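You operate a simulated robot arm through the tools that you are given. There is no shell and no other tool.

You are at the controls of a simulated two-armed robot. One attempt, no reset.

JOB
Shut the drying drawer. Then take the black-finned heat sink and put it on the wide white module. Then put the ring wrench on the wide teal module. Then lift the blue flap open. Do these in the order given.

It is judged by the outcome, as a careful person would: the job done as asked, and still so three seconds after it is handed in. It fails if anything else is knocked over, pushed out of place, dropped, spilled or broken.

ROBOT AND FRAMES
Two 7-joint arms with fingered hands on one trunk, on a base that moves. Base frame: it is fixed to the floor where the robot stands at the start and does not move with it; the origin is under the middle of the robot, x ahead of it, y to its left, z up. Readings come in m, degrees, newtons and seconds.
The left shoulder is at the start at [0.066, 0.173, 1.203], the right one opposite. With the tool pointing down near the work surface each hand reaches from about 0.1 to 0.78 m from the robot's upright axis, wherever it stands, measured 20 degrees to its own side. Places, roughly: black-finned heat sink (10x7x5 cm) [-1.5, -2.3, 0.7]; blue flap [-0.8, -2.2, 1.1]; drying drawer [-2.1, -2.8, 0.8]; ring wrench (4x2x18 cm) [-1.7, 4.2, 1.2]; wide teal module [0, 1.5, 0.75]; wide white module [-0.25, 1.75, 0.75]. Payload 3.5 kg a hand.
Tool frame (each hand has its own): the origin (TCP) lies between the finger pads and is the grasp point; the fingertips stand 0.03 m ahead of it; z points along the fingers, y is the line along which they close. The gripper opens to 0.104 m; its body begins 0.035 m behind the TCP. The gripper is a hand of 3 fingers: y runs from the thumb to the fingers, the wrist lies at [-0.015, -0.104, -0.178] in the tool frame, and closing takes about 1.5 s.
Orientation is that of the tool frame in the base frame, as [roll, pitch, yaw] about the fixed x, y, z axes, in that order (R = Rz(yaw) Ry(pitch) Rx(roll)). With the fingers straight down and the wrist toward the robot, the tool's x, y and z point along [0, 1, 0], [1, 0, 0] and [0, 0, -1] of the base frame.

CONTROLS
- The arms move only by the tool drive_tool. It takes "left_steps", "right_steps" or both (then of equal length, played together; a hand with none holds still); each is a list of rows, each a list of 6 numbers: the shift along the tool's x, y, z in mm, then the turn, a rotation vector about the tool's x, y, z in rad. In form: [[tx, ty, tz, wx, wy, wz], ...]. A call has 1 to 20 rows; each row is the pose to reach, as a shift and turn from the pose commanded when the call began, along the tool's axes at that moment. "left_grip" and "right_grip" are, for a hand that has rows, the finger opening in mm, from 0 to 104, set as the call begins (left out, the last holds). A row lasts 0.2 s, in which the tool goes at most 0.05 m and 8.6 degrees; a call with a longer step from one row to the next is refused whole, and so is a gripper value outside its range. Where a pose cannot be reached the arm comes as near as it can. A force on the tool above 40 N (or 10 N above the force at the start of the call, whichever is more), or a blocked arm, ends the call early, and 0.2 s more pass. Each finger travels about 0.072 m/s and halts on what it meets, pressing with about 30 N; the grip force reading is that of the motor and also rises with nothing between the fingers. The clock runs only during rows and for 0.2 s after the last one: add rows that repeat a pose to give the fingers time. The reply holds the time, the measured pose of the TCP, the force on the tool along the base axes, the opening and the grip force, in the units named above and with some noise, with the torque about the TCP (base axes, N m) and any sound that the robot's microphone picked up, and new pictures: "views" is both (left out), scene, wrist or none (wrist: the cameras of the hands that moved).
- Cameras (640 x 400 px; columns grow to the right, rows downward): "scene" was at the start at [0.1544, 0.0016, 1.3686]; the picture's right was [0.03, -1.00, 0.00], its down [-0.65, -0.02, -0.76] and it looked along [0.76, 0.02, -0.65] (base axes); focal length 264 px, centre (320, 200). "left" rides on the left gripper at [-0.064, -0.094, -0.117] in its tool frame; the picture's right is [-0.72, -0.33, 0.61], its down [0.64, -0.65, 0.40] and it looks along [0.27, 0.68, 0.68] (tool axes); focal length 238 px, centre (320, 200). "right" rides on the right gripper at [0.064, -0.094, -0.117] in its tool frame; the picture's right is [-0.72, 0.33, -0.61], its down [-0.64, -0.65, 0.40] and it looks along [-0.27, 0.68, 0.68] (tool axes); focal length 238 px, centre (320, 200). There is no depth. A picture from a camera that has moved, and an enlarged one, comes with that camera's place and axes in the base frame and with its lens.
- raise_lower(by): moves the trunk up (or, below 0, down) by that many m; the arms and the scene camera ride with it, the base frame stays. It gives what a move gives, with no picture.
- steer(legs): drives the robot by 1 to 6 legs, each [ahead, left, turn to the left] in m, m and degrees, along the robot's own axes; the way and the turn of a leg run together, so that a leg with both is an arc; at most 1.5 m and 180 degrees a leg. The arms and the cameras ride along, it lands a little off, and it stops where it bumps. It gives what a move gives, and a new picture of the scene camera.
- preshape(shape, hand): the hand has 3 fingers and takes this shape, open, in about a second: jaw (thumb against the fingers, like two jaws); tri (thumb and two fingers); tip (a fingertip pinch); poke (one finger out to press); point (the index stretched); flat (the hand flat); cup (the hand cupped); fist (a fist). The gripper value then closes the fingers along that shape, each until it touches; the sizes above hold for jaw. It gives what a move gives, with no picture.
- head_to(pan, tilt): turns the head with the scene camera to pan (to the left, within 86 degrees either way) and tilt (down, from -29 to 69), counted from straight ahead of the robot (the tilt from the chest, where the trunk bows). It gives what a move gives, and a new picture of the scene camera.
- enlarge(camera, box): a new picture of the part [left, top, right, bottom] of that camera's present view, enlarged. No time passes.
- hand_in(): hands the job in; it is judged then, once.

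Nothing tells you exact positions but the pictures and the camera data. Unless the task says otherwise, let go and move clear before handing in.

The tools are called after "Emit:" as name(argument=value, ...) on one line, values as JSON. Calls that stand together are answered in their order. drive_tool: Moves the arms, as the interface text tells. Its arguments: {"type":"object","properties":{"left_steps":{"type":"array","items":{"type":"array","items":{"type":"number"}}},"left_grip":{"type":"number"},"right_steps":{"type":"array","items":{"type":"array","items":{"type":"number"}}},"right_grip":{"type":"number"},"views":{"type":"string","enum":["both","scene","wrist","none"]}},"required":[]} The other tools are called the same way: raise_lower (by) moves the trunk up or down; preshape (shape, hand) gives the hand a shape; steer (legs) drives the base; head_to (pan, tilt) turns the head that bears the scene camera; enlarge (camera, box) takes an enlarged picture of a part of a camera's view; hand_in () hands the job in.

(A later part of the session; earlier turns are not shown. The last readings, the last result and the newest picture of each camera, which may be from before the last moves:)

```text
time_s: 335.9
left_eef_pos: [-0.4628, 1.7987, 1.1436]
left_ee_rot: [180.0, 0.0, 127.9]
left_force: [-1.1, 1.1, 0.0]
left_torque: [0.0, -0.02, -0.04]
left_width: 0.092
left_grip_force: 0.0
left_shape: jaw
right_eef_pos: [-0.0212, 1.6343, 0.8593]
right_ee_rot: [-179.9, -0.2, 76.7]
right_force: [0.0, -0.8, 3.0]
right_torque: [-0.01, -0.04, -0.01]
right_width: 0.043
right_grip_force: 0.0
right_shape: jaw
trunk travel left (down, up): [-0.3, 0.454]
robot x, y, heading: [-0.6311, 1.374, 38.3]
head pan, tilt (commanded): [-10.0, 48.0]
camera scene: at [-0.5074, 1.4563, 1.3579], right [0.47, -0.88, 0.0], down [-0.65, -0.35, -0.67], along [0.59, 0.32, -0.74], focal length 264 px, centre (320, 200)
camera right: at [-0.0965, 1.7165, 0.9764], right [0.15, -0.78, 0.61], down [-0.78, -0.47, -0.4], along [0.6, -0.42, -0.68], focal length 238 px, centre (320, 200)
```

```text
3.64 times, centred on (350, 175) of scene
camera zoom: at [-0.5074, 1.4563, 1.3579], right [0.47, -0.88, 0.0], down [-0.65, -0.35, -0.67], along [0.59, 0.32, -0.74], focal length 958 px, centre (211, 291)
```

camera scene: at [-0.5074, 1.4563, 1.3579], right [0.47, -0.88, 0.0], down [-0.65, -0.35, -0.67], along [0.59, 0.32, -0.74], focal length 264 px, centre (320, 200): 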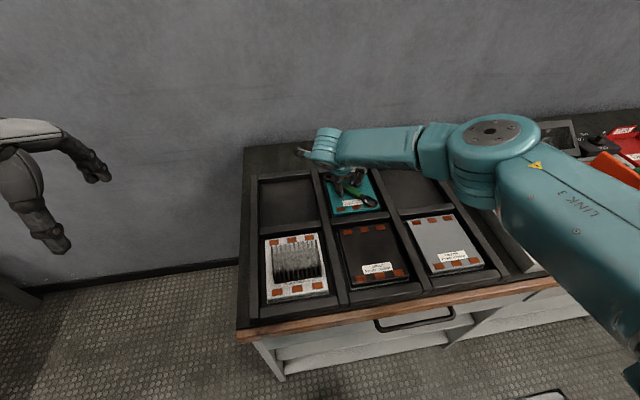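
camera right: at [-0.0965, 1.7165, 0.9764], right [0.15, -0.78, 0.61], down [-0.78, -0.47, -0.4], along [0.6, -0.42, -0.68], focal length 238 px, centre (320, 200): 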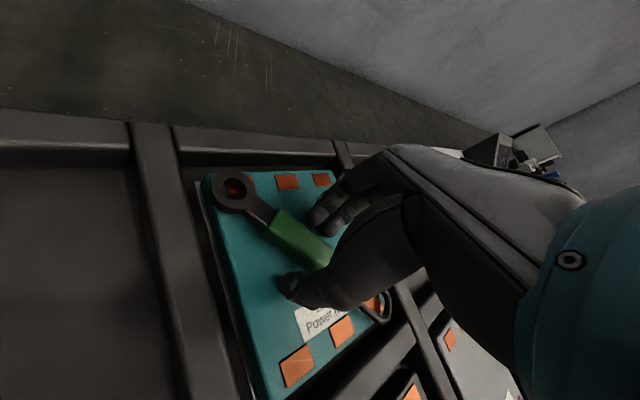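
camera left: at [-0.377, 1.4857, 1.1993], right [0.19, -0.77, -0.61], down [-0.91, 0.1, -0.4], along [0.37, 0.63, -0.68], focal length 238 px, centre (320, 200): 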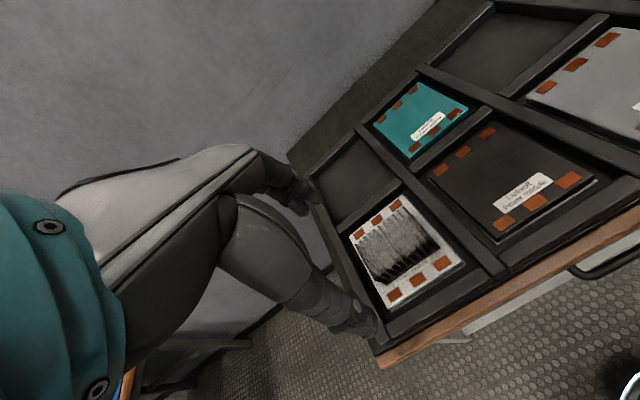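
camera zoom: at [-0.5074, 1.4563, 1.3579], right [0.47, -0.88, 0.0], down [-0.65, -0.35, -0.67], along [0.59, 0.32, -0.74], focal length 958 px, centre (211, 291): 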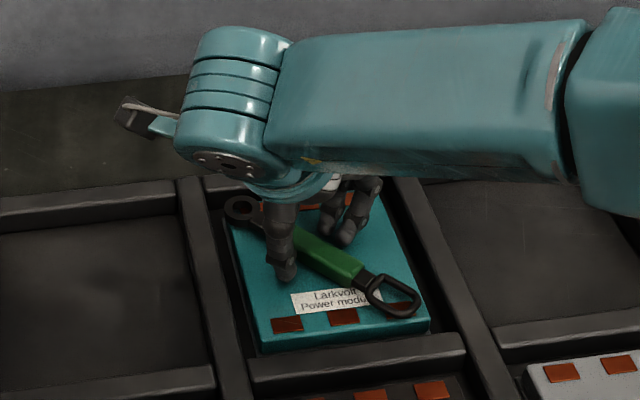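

The wrench rests on the teal module. I'll raise the right hand straight up and look.

Emit:
drive_tool(right_steps=[[0, 0, -8, 0, 0, 0], [0, 0, -20, 0, 0, 0], [0, 0, -40, 0, 0, 0], [0, 0, -65, 0, 0, 0], [0, 0, -95, 0, 0, 0], [0, 0, -130, 0, 0, 0], [0, 0, -170, 0, 0, 0], [0, 0, -210, 0, 0, 0], [0, 0, -250, 0, 0, 0]], right_grip=44)

Emit:
enlarge(camera="scene", box=[250, 130, 430, 270])

```text
time_s: 337.9
left_eef_pos: [-0.4641, 1.8006, 1.1439]
left_ee_rot: [180.0, 0.1, 127.9]
left_force: [-0.1, 0.3, 0.2]
left_torque: [-0.01, -0.02, -0.01]
left_width: 0.0919
left_grip_force: 0.1
left_shape: jaw
right_eef_pos: [-0.0205, 1.6338, 1.1095]
right_ee_rot: [-179.9, -0.1, 76.7]
right_force: [0.3, -0.3, -0.3]
right_torque: [0.01, 0.01, 0.03]
right_width: 0.044
right_grip_force: 0.0
right_shape: jaw
trunk travel left (down, up): [-0.3, 0.454]
robot x, y, heading: [-0.6336, 1.3727, 38.2]
head pan, tilt (commanded): [-10.0, 48.0]
camera scene: at [-0.5075, 1.4563, 1.358], right [0.47, -0.88, 0.0], down [-0.65, -0.35, -0.67], along [0.59, 0.32, -0.74], focal length 264 px, centre (320, 200)
camera right: at [-0.0967, 1.7163, 1.2267], right [0.15, -0.78, 0.61], down [-0.78, -0.47, -0.4], along [0.6, -0.42, -0.68], focal length 238 px, centre (320, 200)
```

scene: 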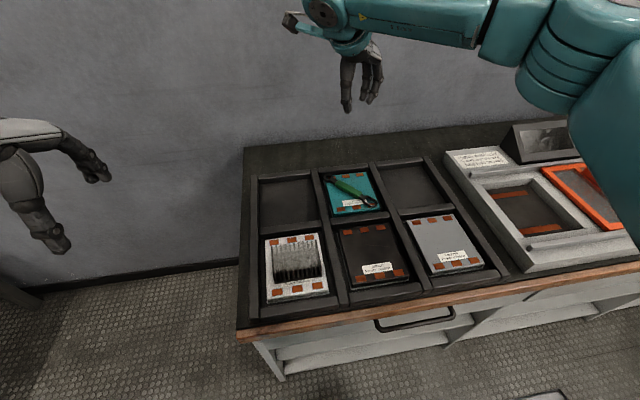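
right: 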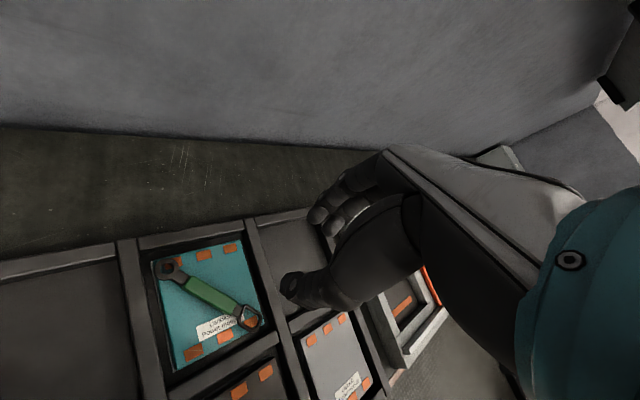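

```text
2.86 times, centred on (340, 200) of scene
camera zoom: at [-0.5075, 1.4563, 1.358], right [0.47, -0.88, 0.0], down [-0.65, -0.35, -0.67], along [0.59, 0.32, -0.74], focal length 753 px, centre (263, 200)
```

zoom: 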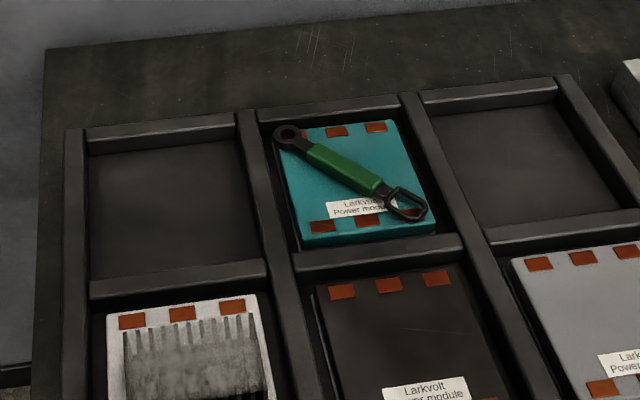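

The wrench lies wholly on the teal module, nothing else disturbed. Last job: the blue flap in the hood. I'll fold the right hand back, back off and drive over there.

Emit:
drive_tool(right_steps=[[-22, -12, -5, 0, 0, -0.113], [-45, -23, -10, 0, 0, -0.225], [-68, -35, -15, 0, 0, -0.338], [-90, -46, -20, 0, 0, -0.45], [-113, -58, -25, 0, 0, -0.563], [-136, -70, -30, 0, 0, -0.675], [-158, -81, -30, 0, 0, -0.788], [-181, -93, -30, 0, 0, -0.895]], right_grip=44, views="none")

Emit:
steer(legs=[[-0.5, 0, 0]])

```text
time_s: 339.7
left_eef_pos: [-0.4635, 1.7988, 1.1436]
left_ee_rot: [180.0, 0.0, 128.0]
left_force: [-0.6, -0.3, -0.3]
left_torque: [-0.02, -0.03, 0.01]
left_width: 0.0919
left_grip_force: 0.1
left_shape: jaw
right_eef_pos: [-0.1516, 1.4782, 1.1397]
right_ee_rot: [180.0, -0.1, 127.9]
right_force: [-0.8, 0.5, 0.2]
right_torque: [0.02, 0.0, 0.01]
right_width: 0.0435
right_grip_force: 0.1
right_shape: jaw
trunk travel left (down, up): [-0.3, 0.454]
robot x, y, heading: [-0.6334, 1.3764, 38.3]
head pan, tilt (commanded): [-10.0, 48.0]
```

```text
time_s: 342.6
left_eef_pos: [-0.8532, 1.4911, 1.142]
left_ee_rot: [179.9, -0.1, 128.0]
left_force: [-0.4, -0.2, 0.4]
left_torque: [0.01, 0.05, 0.02]
left_width: 0.092
left_grip_force: 0.0
left_shape: jaw
right_eef_pos: [-0.5427, 1.1702, 1.139]
right_ee_rot: [179.9, -0.1, 128.0]
right_force: [0.7, 0.5, -0.5]
right_torque: [0.01, 0.0, 0.0]
right_width: 0.0439
right_grip_force: 0.1
right_shape: jaw
trunk travel left (down, up): [-0.3, 0.454]
robot x, y, heading: [-1.0224, 1.0699, 38.4]
head pan, tilt (commanded): [-10.0, 48.0]
camera scene: at [-0.8977, 1.1472, 1.358], right [0.48, -0.88, 0.0], down [-0.65, -0.35, -0.67], along [0.59, 0.32, -0.74], focal length 264 px, centre (320, 200)
```

scene: 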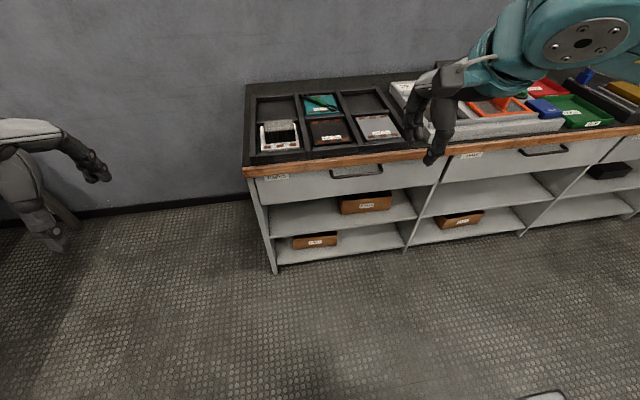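

I'll strafe back to the corridor's end, then go along it to the hood.

Emit:
steer(legs=[[0, -1.45, 0], [-0.1, 0, -90]])

Emit:
head_to(pan=-50, tilt=20)

```text
time_s: 353.6
left_eef_pos: [0.2177, -0.2111, 1.1429]
left_ee_rot: [179.9, -0.1, 39.0]
left_force: [-0.4, 0.0, 0.3]
left_torque: [-0.01, 0.04, -0.01]
left_width: 0.0921
left_grip_force: 0.0
left_shape: jaw
right_eef_pos: [-0.0952, -0.5284, 1.1386]
right_ee_rot: [179.9, -0.1, 39.1]
right_force: [0.0, 0.8, -0.1]
right_torque: [0.0, 0.0, -0.01]
right_width: 0.0438
right_grip_force: 0.0
right_shape: jaw
trunk travel left (down, up): [-0.3, 0.454]
robot x, y, heading: [-0.2059, -0.0505, -50.3]
head pan, tilt (commanded): [-10.0, 48.0]
camera scene: at [-0.1236, -0.1735, 1.3579], right [-0.87, -0.49, 0.0], down [-0.37, 0.65, -0.67], along [0.33, -0.58, -0.74], focal length 264 px, centre (320, 200)
```

scene: 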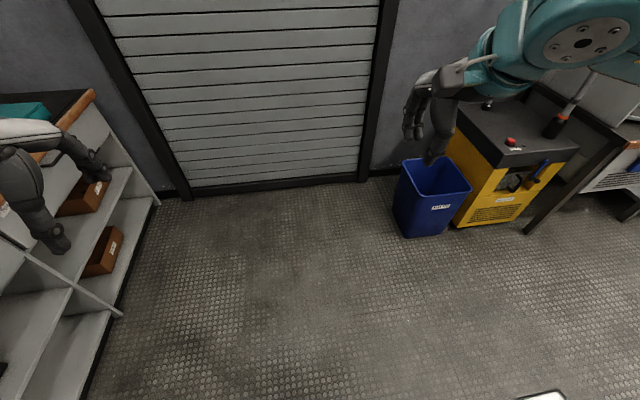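

```text
time_s: 354.7
left_eef_pos: [0.2192, -0.2095, 1.1428]
left_ee_rot: [179.9, 0.0, 38.9]
left_force: [0.1, -0.1, -0.2]
left_torque: [0.03, 0.02, 0.02]
left_width: 0.0919
left_grip_force: 0.0
left_shape: jaw
right_eef_pos: [-0.0948, -0.5277, 1.139]
right_ee_rot: [-180.0, 0.1, 39.1]
right_force: [0.2, -0.4, -0.6]
right_torque: [-0.01, 0.01, 0.03]
right_width: 0.0439
right_grip_force: 0.1
right_shape: jaw
trunk travel left (down, up): [-0.3, 0.454]
robot x, y, heading: [-0.2012, -0.0498, -50.5]
head pan, tilt (commanded): [-50.0, 20.0]
camera scene: at [-0.1792, -0.1965, 1.4007], right [-0.98, 0.18, 0.0], down [0.06, 0.34, -0.94], along [-0.17, -0.92, -0.34], focal length 264 px, centre (320, 200)
```

scene: 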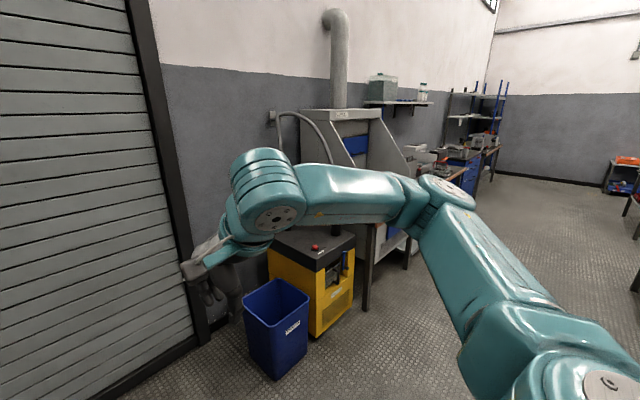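

Emit:
steer(legs=[[0, -1.45, -1]])

Emit:
head_to(pan=-10, tilt=20)

Emit:
enlarge(camera="scene", box=[200, 60, 440, 240])

```text
time_s: 361.8
left_eef_pos: [-0.9107, -1.1237, 1.1431]
left_ee_rot: [179.9, -0.1, 37.6]
left_force: [0.6, 0.0, -0.4]
left_torque: [0.0, -0.01, -0.02]
left_width: 0.092
left_grip_force: 0.0
left_shape: jaw
right_eef_pos: [-1.2335, -1.433, 1.1389]
right_ee_rot: [179.9, -0.1, 37.6]
right_force: [0.0, -0.5, -0.2]
right_torque: [-0.05, 0.03, 0.01]
right_width: 0.044
right_grip_force: 0.0
right_shape: jaw
trunk travel left (down, up): [-0.3, 0.454]
robot x, y, heading: [-1.3319, -0.9539, -51.9]
head pan, tilt (commanded): [-50.0, 20.0]
camera scene: at [-1.3085, -1.0998, 1.4007], right [-0.98, 0.21, 0.0], down [0.07, 0.33, -0.94], along [-0.2, -0.92, -0.34], focal length 264 px, centre (320, 200)
```

scene: 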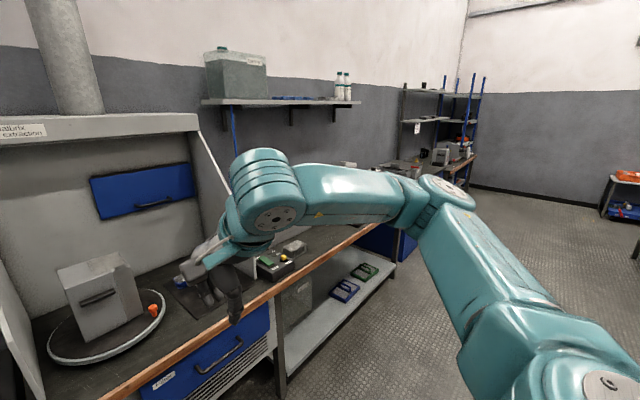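

```text
time_s: 362.9
left_eef_pos: [-0.9098, -1.1234, 1.1444]
left_ee_rot: [-179.9, -0.1, 37.6]
left_force: [0.9, 0.2, 1.1]
left_torque: [-0.02, 0.01, 0.02]
left_width: 0.0921
left_grip_force: 0.1
left_shape: jaw
right_eef_pos: [-1.2337, -1.4323, 1.1388]
right_ee_rot: [-180.0, -0.1, 37.6]
right_force: [-0.4, -0.3, -0.7]
right_torque: [0.01, 0.04, -0.01]
right_width: 0.0437
right_grip_force: 0.0
right_shape: jaw
trunk travel left (down, up): [-0.3, 0.454]
robot x, y, heading: [-1.334, -0.9509, -51.7]
head pan, tilt (commanded): [-10.0, 20.0]
camera scene: at [-1.2453, -1.0908, 1.4008], right [-0.88, -0.47, 0.0], down [-0.16, 0.3, -0.94], along [0.44, -0.83, -0.34], focal length 264 px, centre (320, 200)
```

scene: 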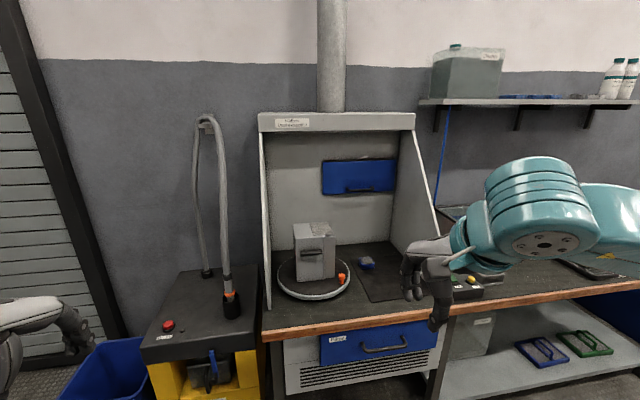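

```text
2.22 times, centred on (320, 150) of scene
camera zoom: at [-1.2453, -1.0908, 1.4008], right [-0.88, -0.47, 0.0], down [-0.16, 0.3, -0.94], along [0.44, -0.83, -0.34], focal length 586 px, centre (320, 311)
```

zoom: 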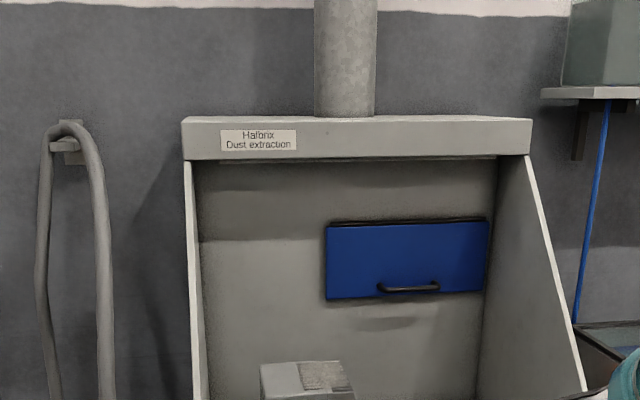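

The blue flap hangs on the hood's back wall, hinged at its top with a bar handle near its lower edge (handle about (-0.88, -2.12, 1.05)). I'll test pitching my left hand to point forward with fingers above and thumb below, to grip the bar.

Emit:
drive_tool(left_steps=[[0, 8, 5, -0.14, 0, 0], [0, 16, 10, -0.28, 0, 0], [0, 24, 15, -0.42, 0, 0], [0, 32, 20, -0.56, 0, 0], [0, 40, 25, -0.7, 0, 0], [0, 48, 30, -0.84, 0, 0], [0, 56, 35, -0.98, 0, 0], [0, 64, 40, -1.12, 0, 0], [0, 72, 45, -1.26, 0, 0], [0, 80, 50, -1.4, 0, 0], [0, 88, 55, -1.5, 0, 0], [0, 100, 60, -1.57, 0, 0], [0, 100, 60, -1.57, 0, 0]], left_grip=50)

```text
time_s: 365.7
left_eef_pos: [-0.8501, -1.2027, 1.0831]
left_ee_rot: [90.0, 0.0, 37.7]
left_force: [-0.3, 1.0, -0.3]
left_torque: [0.05, 0.0, -0.02]
left_width: 0.0504
left_grip_force: 0.1
left_shape: jaw
left hand out of reach, approached as far as the arm can: row 1, 2, 3, 4, 5, 6, 7, 8
right_eef_pos: [-1.2329, -1.4335, 1.1398]
right_ee_rot: [180.0, -0.2, 37.6]
right_force: [0.8, -0.9, -0.3]
right_torque: [0.03, -0.02, 0.03]
right_width: 0.0437
right_grip_force: 0.2
right_shape: jaw
trunk travel left (down, up): [-0.3, 0.454]
robot x, y, heading: [-1.33, -0.9515, -52.1]
head pan, tilt (commanded): [-10.0, 20.0]
camera scene: at [-1.2453, -1.0906, 1.4008], right [-0.88, -0.47, 0.0], down [-0.16, 0.3, -0.94], along [0.44, -0.83, -0.34], focal length 264 px, centre (320, 200)
camera left: at [-0.9707, -1.1477, 0.9883], right [-0.2, -0.92, -0.33], down [0.75, 0.07, -0.65], along [0.63, -0.37, 0.68], focal length 238 px, centre (320, 200)
```

scene: 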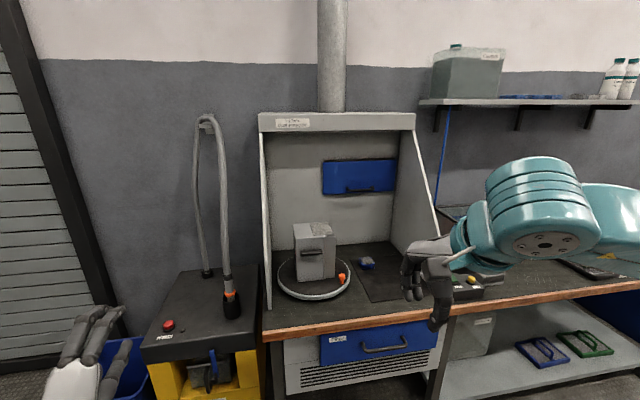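
left: 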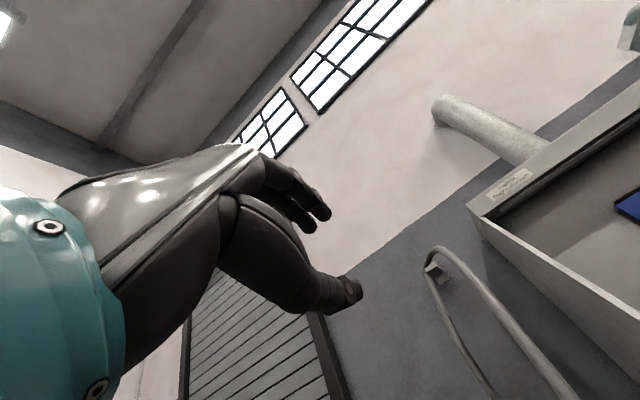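

The left hand can hold that pose. I'll shift right so that the flap's handle is ahead of my left hand, and re-measure.

Emit:
steer(legs=[[0, -0.52, 0]])

Emit:
head_to(pan=10, tilt=20)

Emit:
enlarge(camera="scene", box=[220, 60, 420, 240])

Emit:
enlarge(camera="left", box=[0, 0, 640, 400])

```text
time_s: 368.8
left_eef_pos: [-1.2649, -1.528, 1.083]
left_ee_rot: [90.1, 0.0, 37.3]
left_force: [0.1, -0.1, 0.4]
left_torque: [-0.01, 0.0, 0.02]
left_width: 0.0503
left_grip_force: 0.0
left_shape: jaw
right_eef_pos: [-1.6502, -1.7561, 1.139]
right_ee_rot: [180.0, 0.0, 37.3]
right_force: [0.5, -0.6, -0.3]
right_torque: [0.0, -0.03, -0.03]
right_width: 0.0437
right_grip_force: 0.0
right_shape: jaw
trunk travel left (down, up): [-0.3, 0.454]
robot x, y, heading: [-1.7457, -1.2764, -52.2]
head pan, tilt (commanded): [-10.0, 20.0]
camera scene: at [-1.661, -1.4137, 1.4007], right [-0.89, -0.46, 0.0], down [-0.16, 0.3, -0.94], along [0.44, -0.83, -0.34], focal length 264 px, centre (320, 200)
```

scene: 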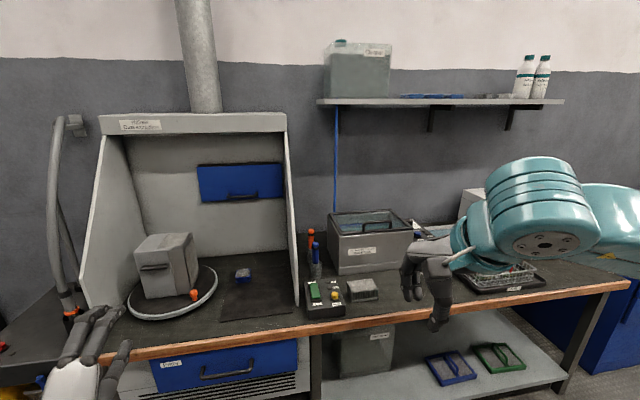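

```text
time_s: 369.6
left_eef_pos: [-1.2649, -1.5279, 1.083]
left_ee_rot: [90.2, 0.0, 37.1]
left_force: [-0.2, 0.3, -0.3]
left_torque: [0.01, -0.02, -0.01]
left_width: 0.0504
left_grip_force: 0.0
left_shape: jaw
right_eef_pos: [-1.6499, -1.7562, 1.1392]
right_ee_rot: [180.0, 0.0, 37.3]
right_force: [0.7, -0.4, 0.7]
right_torque: [0.01, -0.01, 0.0]
right_width: 0.0438
right_grip_force: 0.0
right_shape: jaw
trunk travel left (down, up): [-0.3, 0.454]
robot x, y, heading: [-1.747, -1.2757, -52.4]
head pan, tilt (commanded): [10.0, 20.0]
camera scene: at [-1.6351, -1.3937, 1.4008], right [-0.67, -0.74, 0.0], down [-0.25, 0.23, -0.94], along [0.69, -0.63, -0.34], focal length 264 px, centre (320, 200)
```

scene: 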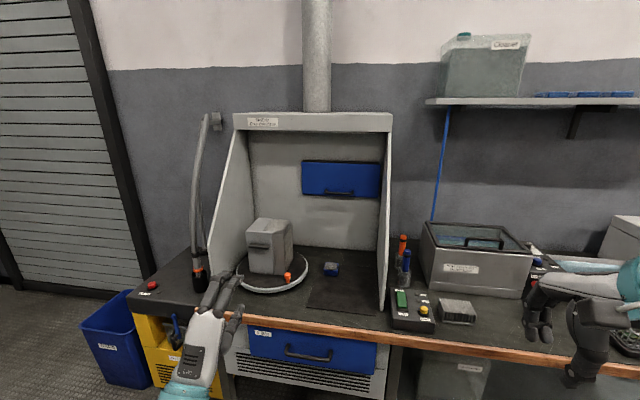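

```text
2.22 times, centred on (320, 150) of scene
camera zoom: at [-1.6351, -1.3937, 1.4008], right [-0.67, -0.74, 0.0], down [-0.25, 0.23, -0.94], along [0.69, -0.63, -0.34], focal length 586 px, centre (320, 311)
```

zoom: 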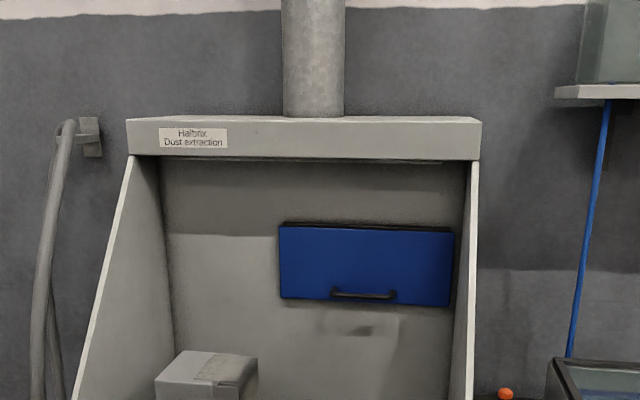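

```text
1.00 times, centred on (320, 200) of left (not enlarged: the box is as wide or as high as the picture)
camera zoom: at [-1.3864, -1.472, 0.9885], right [-0.2, -0.92, -0.33], down [0.75, 0.07, -0.65], along [0.63, -0.38, 0.68], focal length 238 px, centre (320, 200)
```

zoom: 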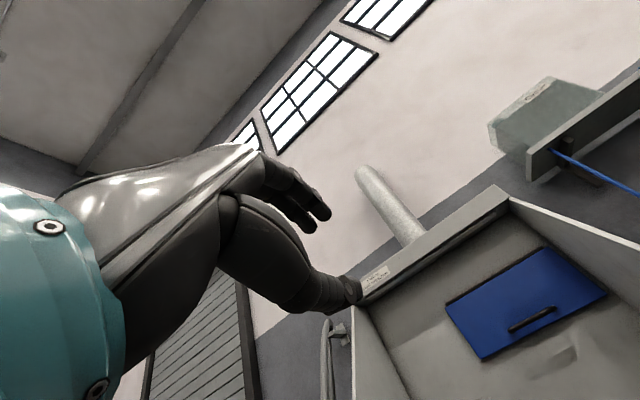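

The handle is at about (-0.85, -2.23, 1.02), 1.30 m ahead and 0.13 m left. Before going in, I'll look at how my left forearm lies, since it must pass over the bench edge.

Emit:
head_to(pan=45, tilt=45)

Emit:
enlarge(camera="right", box=[0, 0, 640, 400])

```text
time_s: 370.6
left_eef_pos: [-1.265, -1.529, 1.0835]
left_ee_rot: [90.1, 0.0, 37.3]
left_force: [-0.7, -0.4, -0.3]
left_torque: [-0.01, 0.03, 0.0]
left_width: 0.0504
left_grip_force: 0.0
left_shape: jaw
right_eef_pos: [-1.651, -1.7571, 1.1393]
right_ee_rot: [-180.0, -0.1, 37.2]
right_force: [-0.6, -0.6, 0.6]
right_torque: [0.0, 0.02, 0.0]
right_width: 0.0439
right_grip_force: 0.0
right_shape: jaw
trunk travel left (down, up): [-0.3, 0.454]
robot x, y, heading: [-1.7475, -1.2762, -52.1]
head pan, tilt (commanded): [45.0, 45.0]
camera scene: at [-1.6232, -1.3414, 1.3621], right [-0.13, -0.99, 0.0], down [-0.7, 0.09, -0.71], along [0.7, -0.09, -0.71], focal length 264 px, centre (320, 200)
```

scene: 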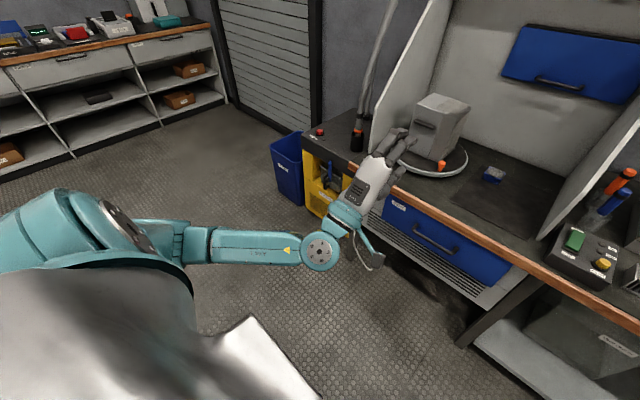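

```text
1.00 times, centred on (320, 200) of right (not enlarged: the box is as wide or as high as the picture)
camera zoom: at [-1.6561, -1.6434, 1.2565], right [-0.38, -0.7, 0.61], down [-0.9, 0.13, -0.41], along [0.2, -0.71, -0.68], focal length 238 px, centre (320, 200)
```

zoom: 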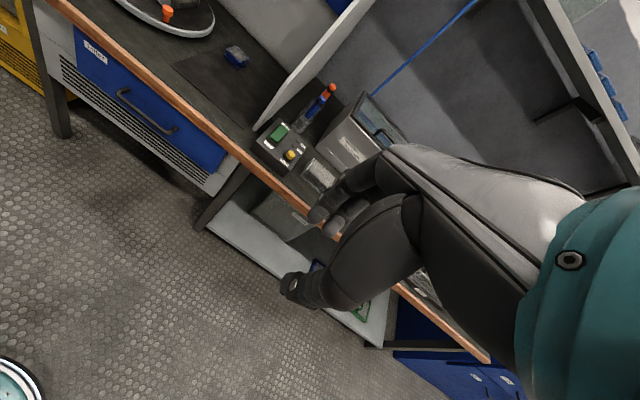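

The forearm rides at about z 0.97, above bench level, and the machine on the turntable lies left of my path. I'll shift right a little more and come in toward the hood.

Emit:
steer(legs=[[0, -0.07, 0], [0.3, 0, 0]])

Emit:
head_to(pan=15, tilt=25)

Emit:
enlarge(camera="left", box=[0, 0, 640, 400])

```text
time_s: 373.3
left_eef_pos: [-1.1386, -1.8097, 1.082]
left_ee_rot: [90.1, 0.0, 37.2]
left_force: [-0.2, -0.4, -0.6]
left_torque: [-0.01, -0.01, -0.01]
left_width: 0.0503
left_grip_force: 0.1
left_shape: jaw
right_eef_pos: [-1.522, -2.0363, 1.1385]
right_ee_rot: [-180.0, -0.1, 37.1]
right_force: [-0.6, 0.5, 0.3]
right_torque: [0.01, 0.0, 0.0]
right_width: 0.0437
right_grip_force: 0.0
right_shape: jaw
trunk travel left (down, up): [-0.3, 0.454]
robot x, y, heading: [-1.6174, -1.5568, -52.6]
head pan, tilt (commanded): [45.0, 45.0]
camera scene: at [-1.4941, -1.6228, 1.362], right [-0.13, -0.99, 0.0], down [-0.7, 0.09, -0.71], along [0.7, -0.09, -0.71], focal length 264 px, centre (320, 200)
```

scene: 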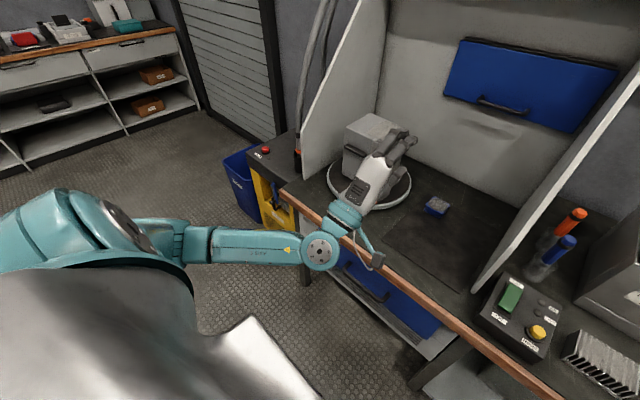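

```text
time_s: 374.2
left_eef_pos: [-1.1376, -1.8082, 1.0829]
left_ee_rot: [90.1, 0.0, 37.2]
left_force: [0.5, -0.3, -0.7]
left_torque: [0.0, 0.03, 0.02]
left_width: 0.0504
left_grip_force: 0.0
left_shape: jaw
right_eef_pos: [-1.5211, -2.0377, 1.1379]
right_ee_rot: [180.0, -0.1, 37.2]
right_force: [0.0, 0.0, 0.2]
right_torque: [0.0, -0.02, -0.02]
right_width: 0.044
right_grip_force: 0.1
right_shape: jaw
trunk travel left (down, up): [-0.3, 0.454]
robot x, y, heading: [-1.6196, -1.5551, -52.5]
head pan, tilt (commanded): [15.0, 25.0]
camera scene: at [-1.5019, -1.6676, 1.3926], right [-0.61, -0.8, 0.0], down [-0.34, 0.26, -0.91], along [0.72, -0.55, -0.42], focal length 264 px, centre (320, 200)
```

scene: 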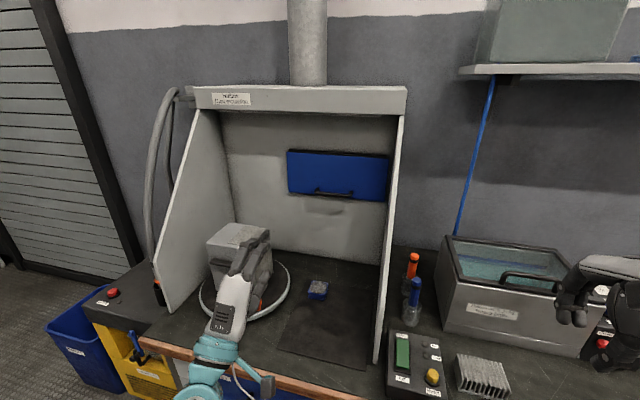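

```text
1.00 times, centred on (320, 200) of left (not enlarged: the box is as wide or as high as the picture)
camera zoom: at [-1.2579, -1.753, 0.9885], right [-0.2, -0.92, -0.33], down [0.75, 0.07, -0.65], along [0.62, -0.38, 0.68], focal length 238 px, centre (320, 200)
```

zoom: 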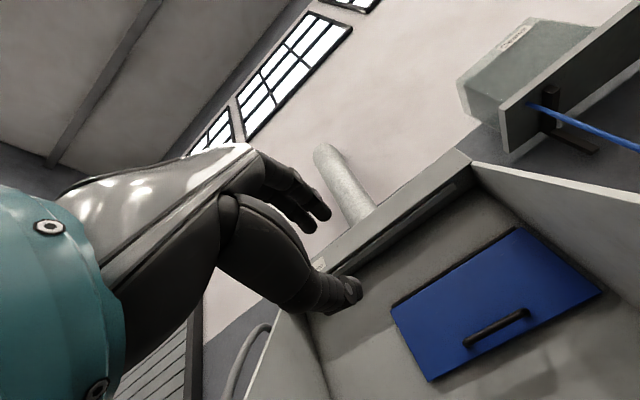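

The handle is now about 0.99 m ahead, 0.2 m left, z≈1.025. I'll move 0.14 m closer and then extend the left arm toward the handle in stages.

Emit:
steer(legs=[[0.14, 0, 0]])

Emit:
drive_tool(left_steps=[[-5, -10, 25, 0, 0, 0], [-10, -20, 50, 0, 0, 0], [-15, -30, 75, 0, 0, 0], [-20, -40, 100, 0, 0, 0], [-25, -50, 125, 0, 0, 0], [-28, -55, 150, 0, 0, 0], [-28, -55, 150, 0, 0, 0]], left_grip=50)

Emit:
enlarge(camera="left", box=[300, 160, 640, 400])

```text
time_s: 375.6
left_eef_pos: [-1.0516, -1.9196, 1.0829]
left_ee_rot: [90.2, 0.0, 37.3]
left_force: [0.8, -0.5, -0.7]
left_torque: [-0.02, -0.03, -0.03]
left_width: 0.0502
left_grip_force: 0.0
left_shape: jaw
right_eef_pos: [-1.435, -2.1477, 1.1394]
right_ee_rot: [-180.0, -0.1, 37.4]
right_force: [0.1, -0.7, 0.5]
right_torque: [0.0, 0.01, 0.02]
right_width: 0.0439
right_grip_force: 0.1
right_shape: jaw
trunk travel left (down, up): [-0.3, 0.454]
robot x, y, heading: [-1.5362, -1.6644, -52.5]
head pan, tilt (commanded): [15.0, 25.0]
camera scene: at [-1.4156, -1.7793, 1.3925], right [-0.61, -0.8, 0.0], down [-0.34, 0.26, -0.91], along [0.72, -0.55, -0.42], focal length 264 px, centre (320, 200)
```

scene: 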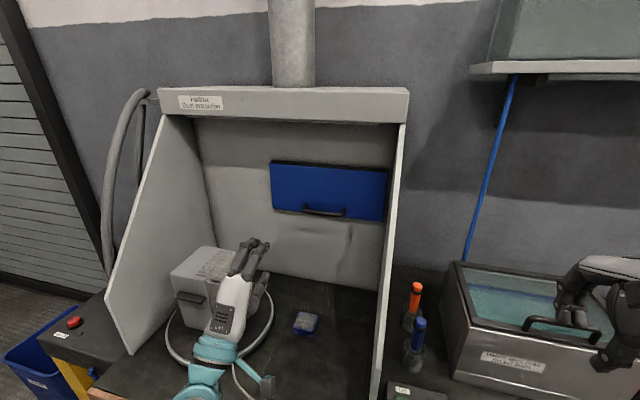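

```text
time_s: 377.1
left_eef_pos: [-0.9823, -2.0548, 1.0283]
left_ee_rot: [90.2, 0.0, 37.1]
left_force: [-0.3, 0.7, -0.1]
left_torque: [-0.02, 0.05, 0.01]
left_width: 0.0502
left_grip_force: 0.1
left_shape: jaw
right_eef_pos: [-1.4363, -2.1455, 1.1389]
right_ee_rot: [-179.9, -0.1, 37.4]
right_force: [-0.3, 1.0, 0.0]
right_torque: [0.0, 0.02, -0.03]
right_width: 0.0439
right_grip_force: 0.0
right_shape: jaw
trunk travel left (down, up): [-0.3, 0.454]
robot x, y, heading: [-1.5278, -1.6668, -52.2]
head pan, tilt (commanded): [15.0, 25.0]
camera scene: at [-1.4164, -1.7781, 1.3927], right [-0.61, -0.8, 0.0], down [-0.34, 0.26, -0.91], along [0.72, -0.55, -0.42], focal length 264 px, centre (320, 200)
camera left: at [-1.1036, -1.9994, 0.933], right [-0.2, -0.92, -0.33], down [0.75, 0.07, -0.65], along [0.63, -0.38, 0.68], focal length 238 px, centre (320, 200)
```

scene: 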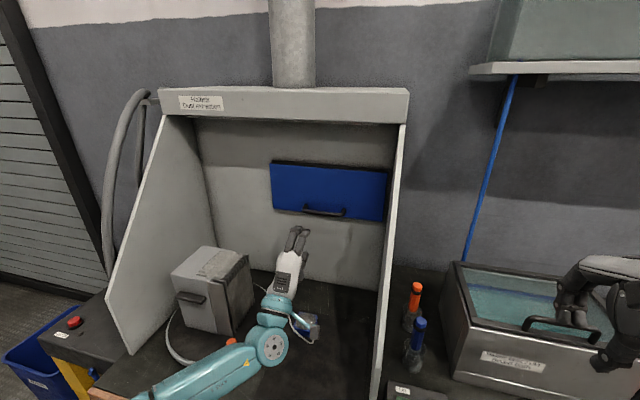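
left: 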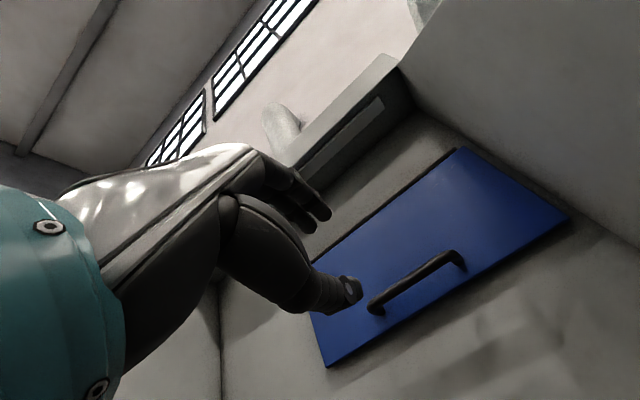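

```text
1.67 times, centred on (470, 280) of left
camera zoom: at [-1.1036, -1.9994, 0.933], right [-0.2, -0.92, -0.33], down [0.75, 0.07, -0.65], along [0.63, -0.38, 0.68], focal length 397 px, centre (70, 67)
```

zoom: 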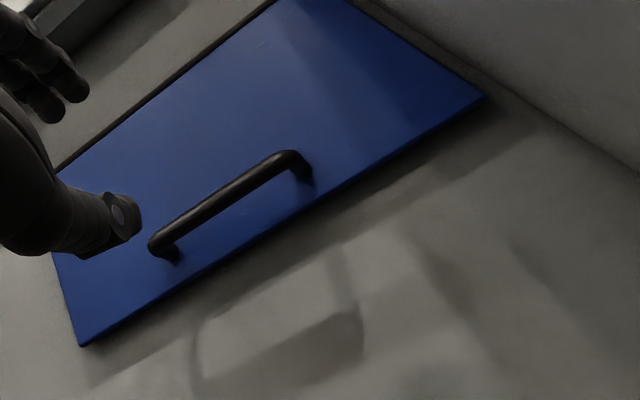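

The hand is inside the hood, lined up about 19 cm in front of the handle. I'll check the scene view near the forearm and machine before going on.

Emit:
enlarge(camera="scene", box=[120, 160, 420, 400])

Emit:
head_to(pan=35, tilt=45)

```text
1.67 times, centred on (270, 280) of scene
camera zoom: at [-1.4164, -1.7781, 1.3927], right [-0.61, -0.8, 0.0], down [-0.34, 0.26, -0.91], along [0.72, -0.55, -0.42], focal length 439 px, centre (403, 67)
```

zoom: 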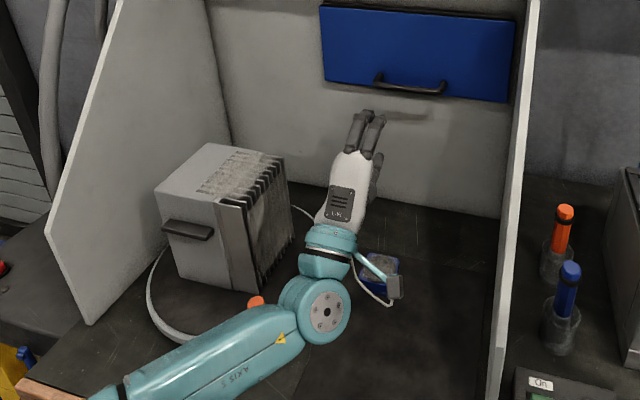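

```text
time_s: 378.0
left_eef_pos: [-0.9836, -2.055, 1.0283]
left_ee_rot: [90.2, 0.0, 37.2]
left_force: [-0.1, 0.6, 0.3]
left_torque: [0.02, -0.04, 0.01]
left_width: 0.05
left_grip_force: 0.1
left_shape: jaw
right_eef_pos: [-1.4368, -2.1473, 1.1393]
right_ee_rot: [180.0, -0.1, 37.3]
right_force: [0.6, 0.4, -1.0]
right_torque: [0.02, 0.01, 0.02]
right_width: 0.0439
right_grip_force: 0.0
right_shape: jaw
trunk travel left (down, up): [-0.3, 0.454]
robot x, y, heading: [-1.5311, -1.6707, -52.3]
head pan, tilt (commanded): [35.0, 45.0]
camera scene: at [-1.412, -1.7468, 1.3621], right [-0.3, -0.95, 0.0], down [-0.67, 0.21, -0.71], along [0.68, -0.21, -0.71], focal length 264 px, centre (320, 200)
```

scene: 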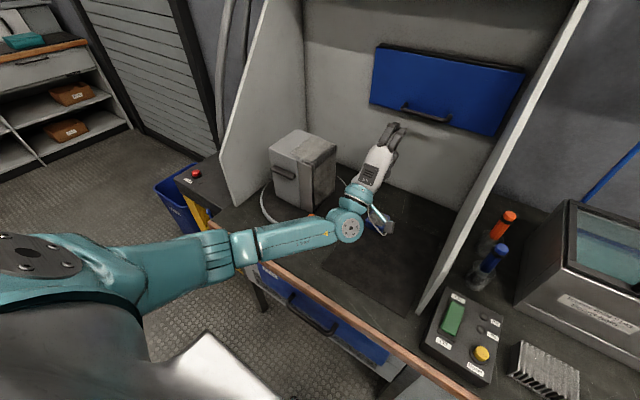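

The forearm stays right of the machine, and straightening the arm will move the elbow further from it. I'll advance 11 cm.

Emit:
drive_tool(left_steps=[[0, 0, 20, 0, 0, 0], [0, 1, 40, 0, 0, 0], [0, 2, 60, 0, 0, 0], [0, 3, 80, 0, 0, 0], [0, 3, 100, 0, 0, 0], [0, 3, 110, 0, 0, 0], [0, 3, 110, 0, 0, 0]], left_grip=50)

Emit:
enlarge(camera="left", box=[260, 140, 580, 380])

```text
time_s: 379.6
left_eef_pos: [-0.9179, -2.143, 1.0312]
left_ee_rot: [90.1, 0.0, 37.3]
left_force: [-0.3, -0.1, 0.0]
left_torque: [0.04, -0.01, -0.01]
left_width: 0.0503
left_grip_force: 0.0
left_shape: jaw
right_eef_pos: [-1.4367, -2.1463, 1.1393]
right_ee_rot: [-180.0, -0.1, 37.5]
right_force: [0.1, -0.5, 0.0]
right_torque: [-0.02, 0.03, 0.03]
right_width: 0.0437
right_grip_force: 0.0
right_shape: jaw
trunk travel left (down, up): [-0.3, 0.454]
robot x, y, heading: [-1.5344, -1.6634, -52.3]
head pan, tilt (commanded): [35.0, 45.0]
camera scene: at [-1.4119, -1.7466, 1.3621], right [-0.3, -0.95, 0.0], down [-0.68, 0.21, -0.71], along [0.68, -0.21, -0.71], focal length 264 px, centre (320, 200)
camera left: at [-1.0374, -2.0872, 0.9367], right [-0.2, -0.92, -0.33], down [0.75, 0.07, -0.65], along [0.62, -0.38, 0.68], focal length 238 px, centre (320, 200)
```

scene: 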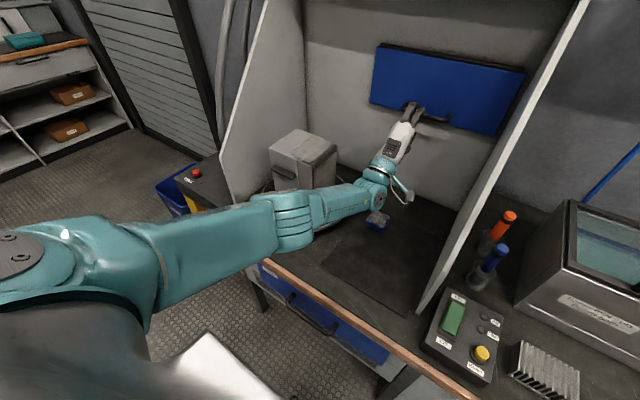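
left: 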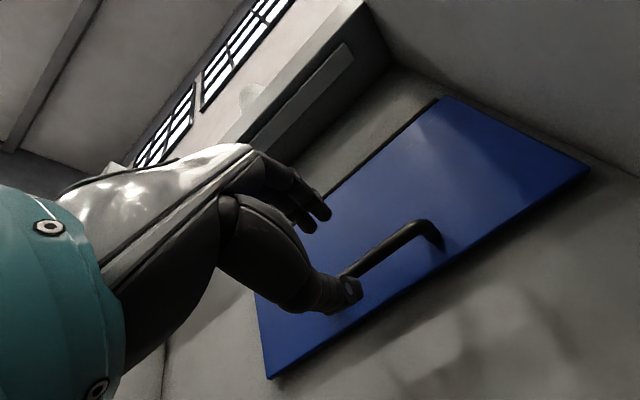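

```text
1.67 times, centred on (420, 260) of left
camera zoom: at [-1.0374, -2.0872, 0.9367], right [-0.2, -0.92, -0.33], down [0.75, 0.07, -0.65], along [0.62, -0.38, 0.68], focal length 397 px, centre (153, 100)
```

zoom: 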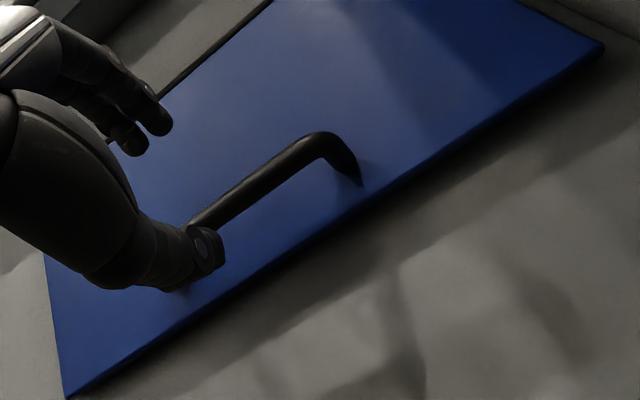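

Good approach; the bar is now 6–9 cm ahead, level with the gap between fingers and thumb. I'll go 4 cm further and measure again.

Emit:
drive_tool(left_steps=[[-3, 0, 10, 0, 0, 0], [-6, 0, 20, 0, 0, 0], [-8, 0, 30, 0, 0, 0], [-8, 0, 40, 0, 0, 0], [-8, 0, 40, 0, 0, 0]], left_grip=50)

Emit:
enlarge(camera="left", box=[260, 140, 580, 380])

Emit:
enlarge(camera="scene", box=[340, 30, 540, 230])

```text
time_s: 380.8
left_eef_pos: [-0.9202, -2.1565, 1.0427]
left_ee_rot: [90.2, 0.0, 37.2]
left_force: [-0.3, -0.7, -0.1]
left_torque: [0.01, -0.01, 0.0]
left_width: 0.0504
left_grip_force: 0.0
left_shape: jaw
left hand out of reach, approached as far as the arm can: row 1, 2, 3, 4, 5
right_eef_pos: [-1.4358, -2.1474, 1.1398]
right_ee_rot: [-180.0, -0.1, 37.2]
right_force: [-0.4, -0.3, 0.4]
right_torque: [0.02, -0.02, -0.02]
right_width: 0.0437
right_grip_force: 0.0
right_shape: jaw
trunk travel left (down, up): [-0.3, 0.454]
robot x, y, heading: [-1.5302, -1.6652, -52.1]
head pan, tilt (commanded): [35.0, 45.0]
camera scene: at [-1.4122, -1.7468, 1.3621], right [-0.3, -0.95, 0.0], down [-0.68, 0.21, -0.71], along [0.68, -0.21, -0.71], focal length 264 px, centre (320, 200)
camera left: at [-1.0405, -2.1009, 0.9485], right [-0.2, -0.92, -0.33], down [0.75, 0.07, -0.65], along [0.63, -0.38, 0.68], focal length 238 px, centre (320, 200)
```

scene: 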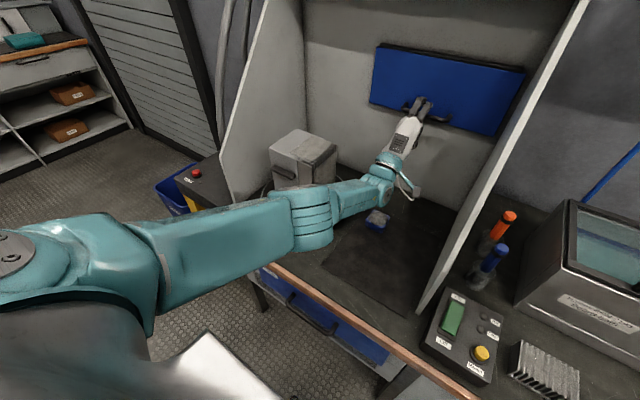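
left: 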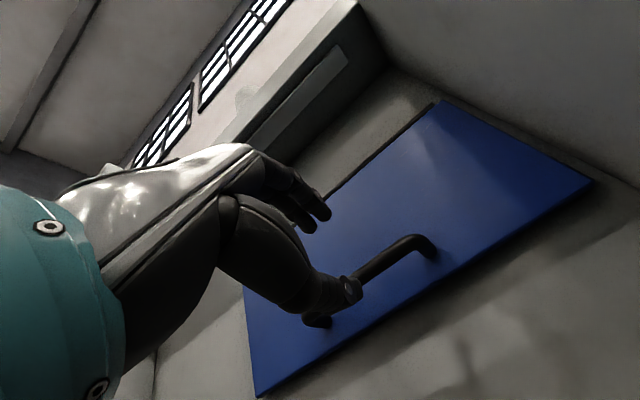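

```text
1.67 times, centred on (420, 260) of left
camera zoom: at [-1.0405, -2.1009, 0.9485], right [-0.2, -0.92, -0.33], down [0.75, 0.07, -0.65], along [0.63, -0.38, 0.68], focal length 397 px, centre (153, 100)
```

zoom: 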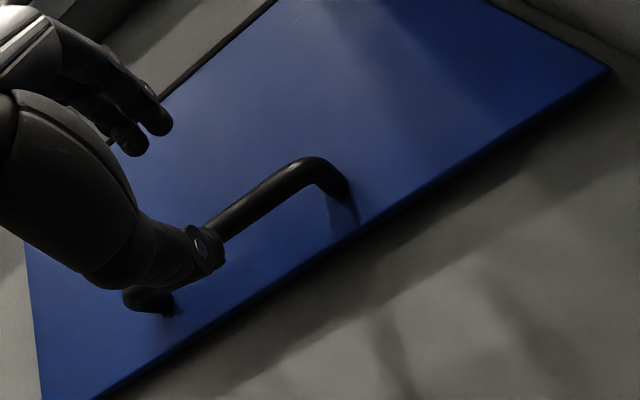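

```text
2.00 times, centred on (440, 130) of scene
camera zoom: at [-1.4122, -1.7468, 1.3621], right [-0.3, -0.95, 0.0], down [-0.68, 0.21, -0.71], along [0.68, -0.21, -0.71], focal length 527 px, centre (80, 340)
```

zoom: 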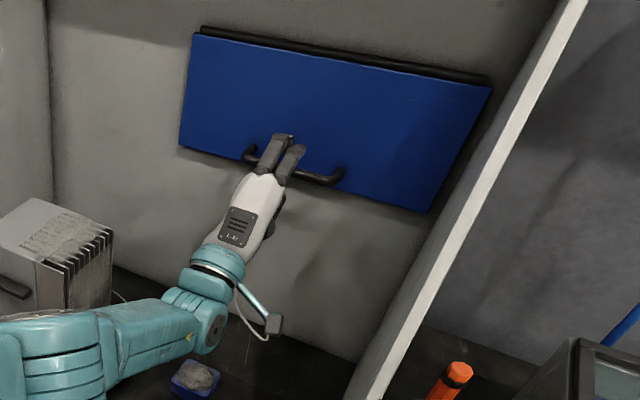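

The arm is at full stretch just short of the bar. I'll draw the hand back 6 cm, move the base 8 cm closer, and then finish the approach.

Emit:
drive_tool(left_steps=[[0, -3, -20, 0, 0, 0], [0, -6, -40, 0, 0, 0], [0, -10, -60, 0, 0, 0], [0, -10, -60, 0, 0, 0]], left_grip=50, views="none")

Emit:
steer(legs=[[0.08, 0, 0]])

Emit:
enlarge(camera="left", box=[260, 140, 580, 380])

```text
time_s: 381.8
left_eef_pos: [-0.9565, -2.1086, 1.0335]
left_ee_rot: [90.2, 0.0, 37.3]
left_force: [0.2, 0.1, 0.6]
left_torque: [0.01, -0.04, -0.02]
left_width: 0.0505
left_grip_force: 0.0
left_shape: jaw
right_eef_pos: [-1.4367, -2.1466, 1.1389]
right_ee_rot: [180.0, -0.2, 37.4]
right_force: [-0.2, -0.4, -1.4]
right_torque: [0.01, 0.03, 0.0]
right_width: 0.0434
right_grip_force: 0.0
right_shape: jaw
trunk travel left (down, up): [-0.3, 0.454]
robot x, y, heading: [-1.5323, -1.6689, -52.3]
head pan, tilt (commanded): [35.0, 45.0]
```

```text
time_s: 382.8
left_eef_pos: [-0.907, -2.1724, 1.0325]
left_ee_rot: [90.2, 0.0, 37.4]
left_force: [0.8, -0.8, -0.8]
left_torque: [-0.02, -0.02, 0.01]
left_width: 0.0503
left_grip_force: 0.0
left_shape: jaw
right_eef_pos: [-1.3873, -2.2112, 1.1388]
right_ee_rot: [-180.0, -0.1, 37.3]
right_force: [0.3, 0.3, 0.1]
right_torque: [0.02, 0.01, -0.01]
right_width: 0.0438
right_grip_force: 0.1
right_shape: jaw
trunk travel left (down, up): [-0.3, 0.454]
robot x, y, heading: [-1.4834, -1.7333, -52.5]
head pan, tilt (commanded): [35.0, 45.0]
camera scene: at [-1.3623, -1.8111, 1.362], right [-0.3, -0.95, 0.0], down [-0.68, 0.21, -0.71], along [0.67, -0.21, -0.71], focal length 264 px, centre (320, 200)
```

scene: 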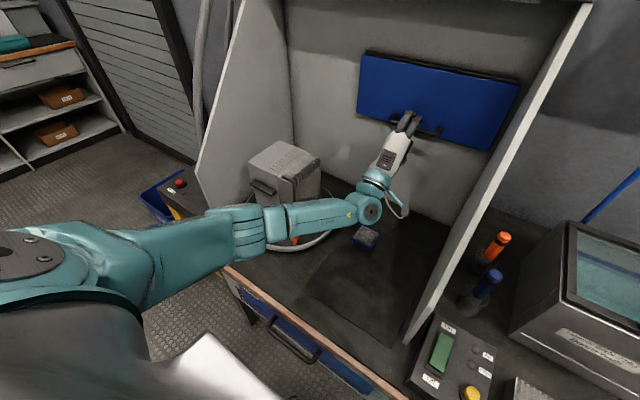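

```text
1.67 times, centred on (420, 260) of left
camera zoom: at [-1.0273, -2.1167, 0.9385], right [-0.2, -0.92, -0.33], down [0.75, 0.07, -0.65], along [0.63, -0.38, 0.68], focal length 397 px, centre (153, 100)
```

zoom: 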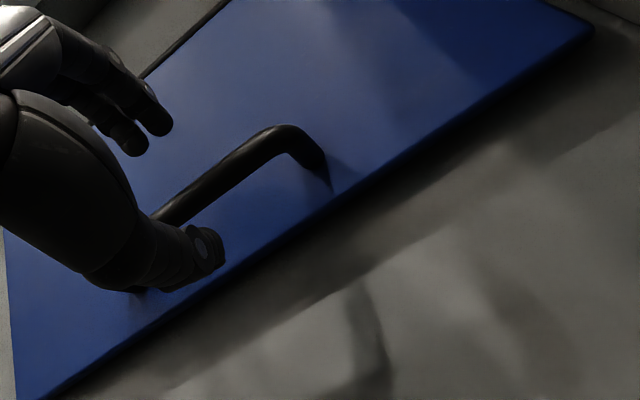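

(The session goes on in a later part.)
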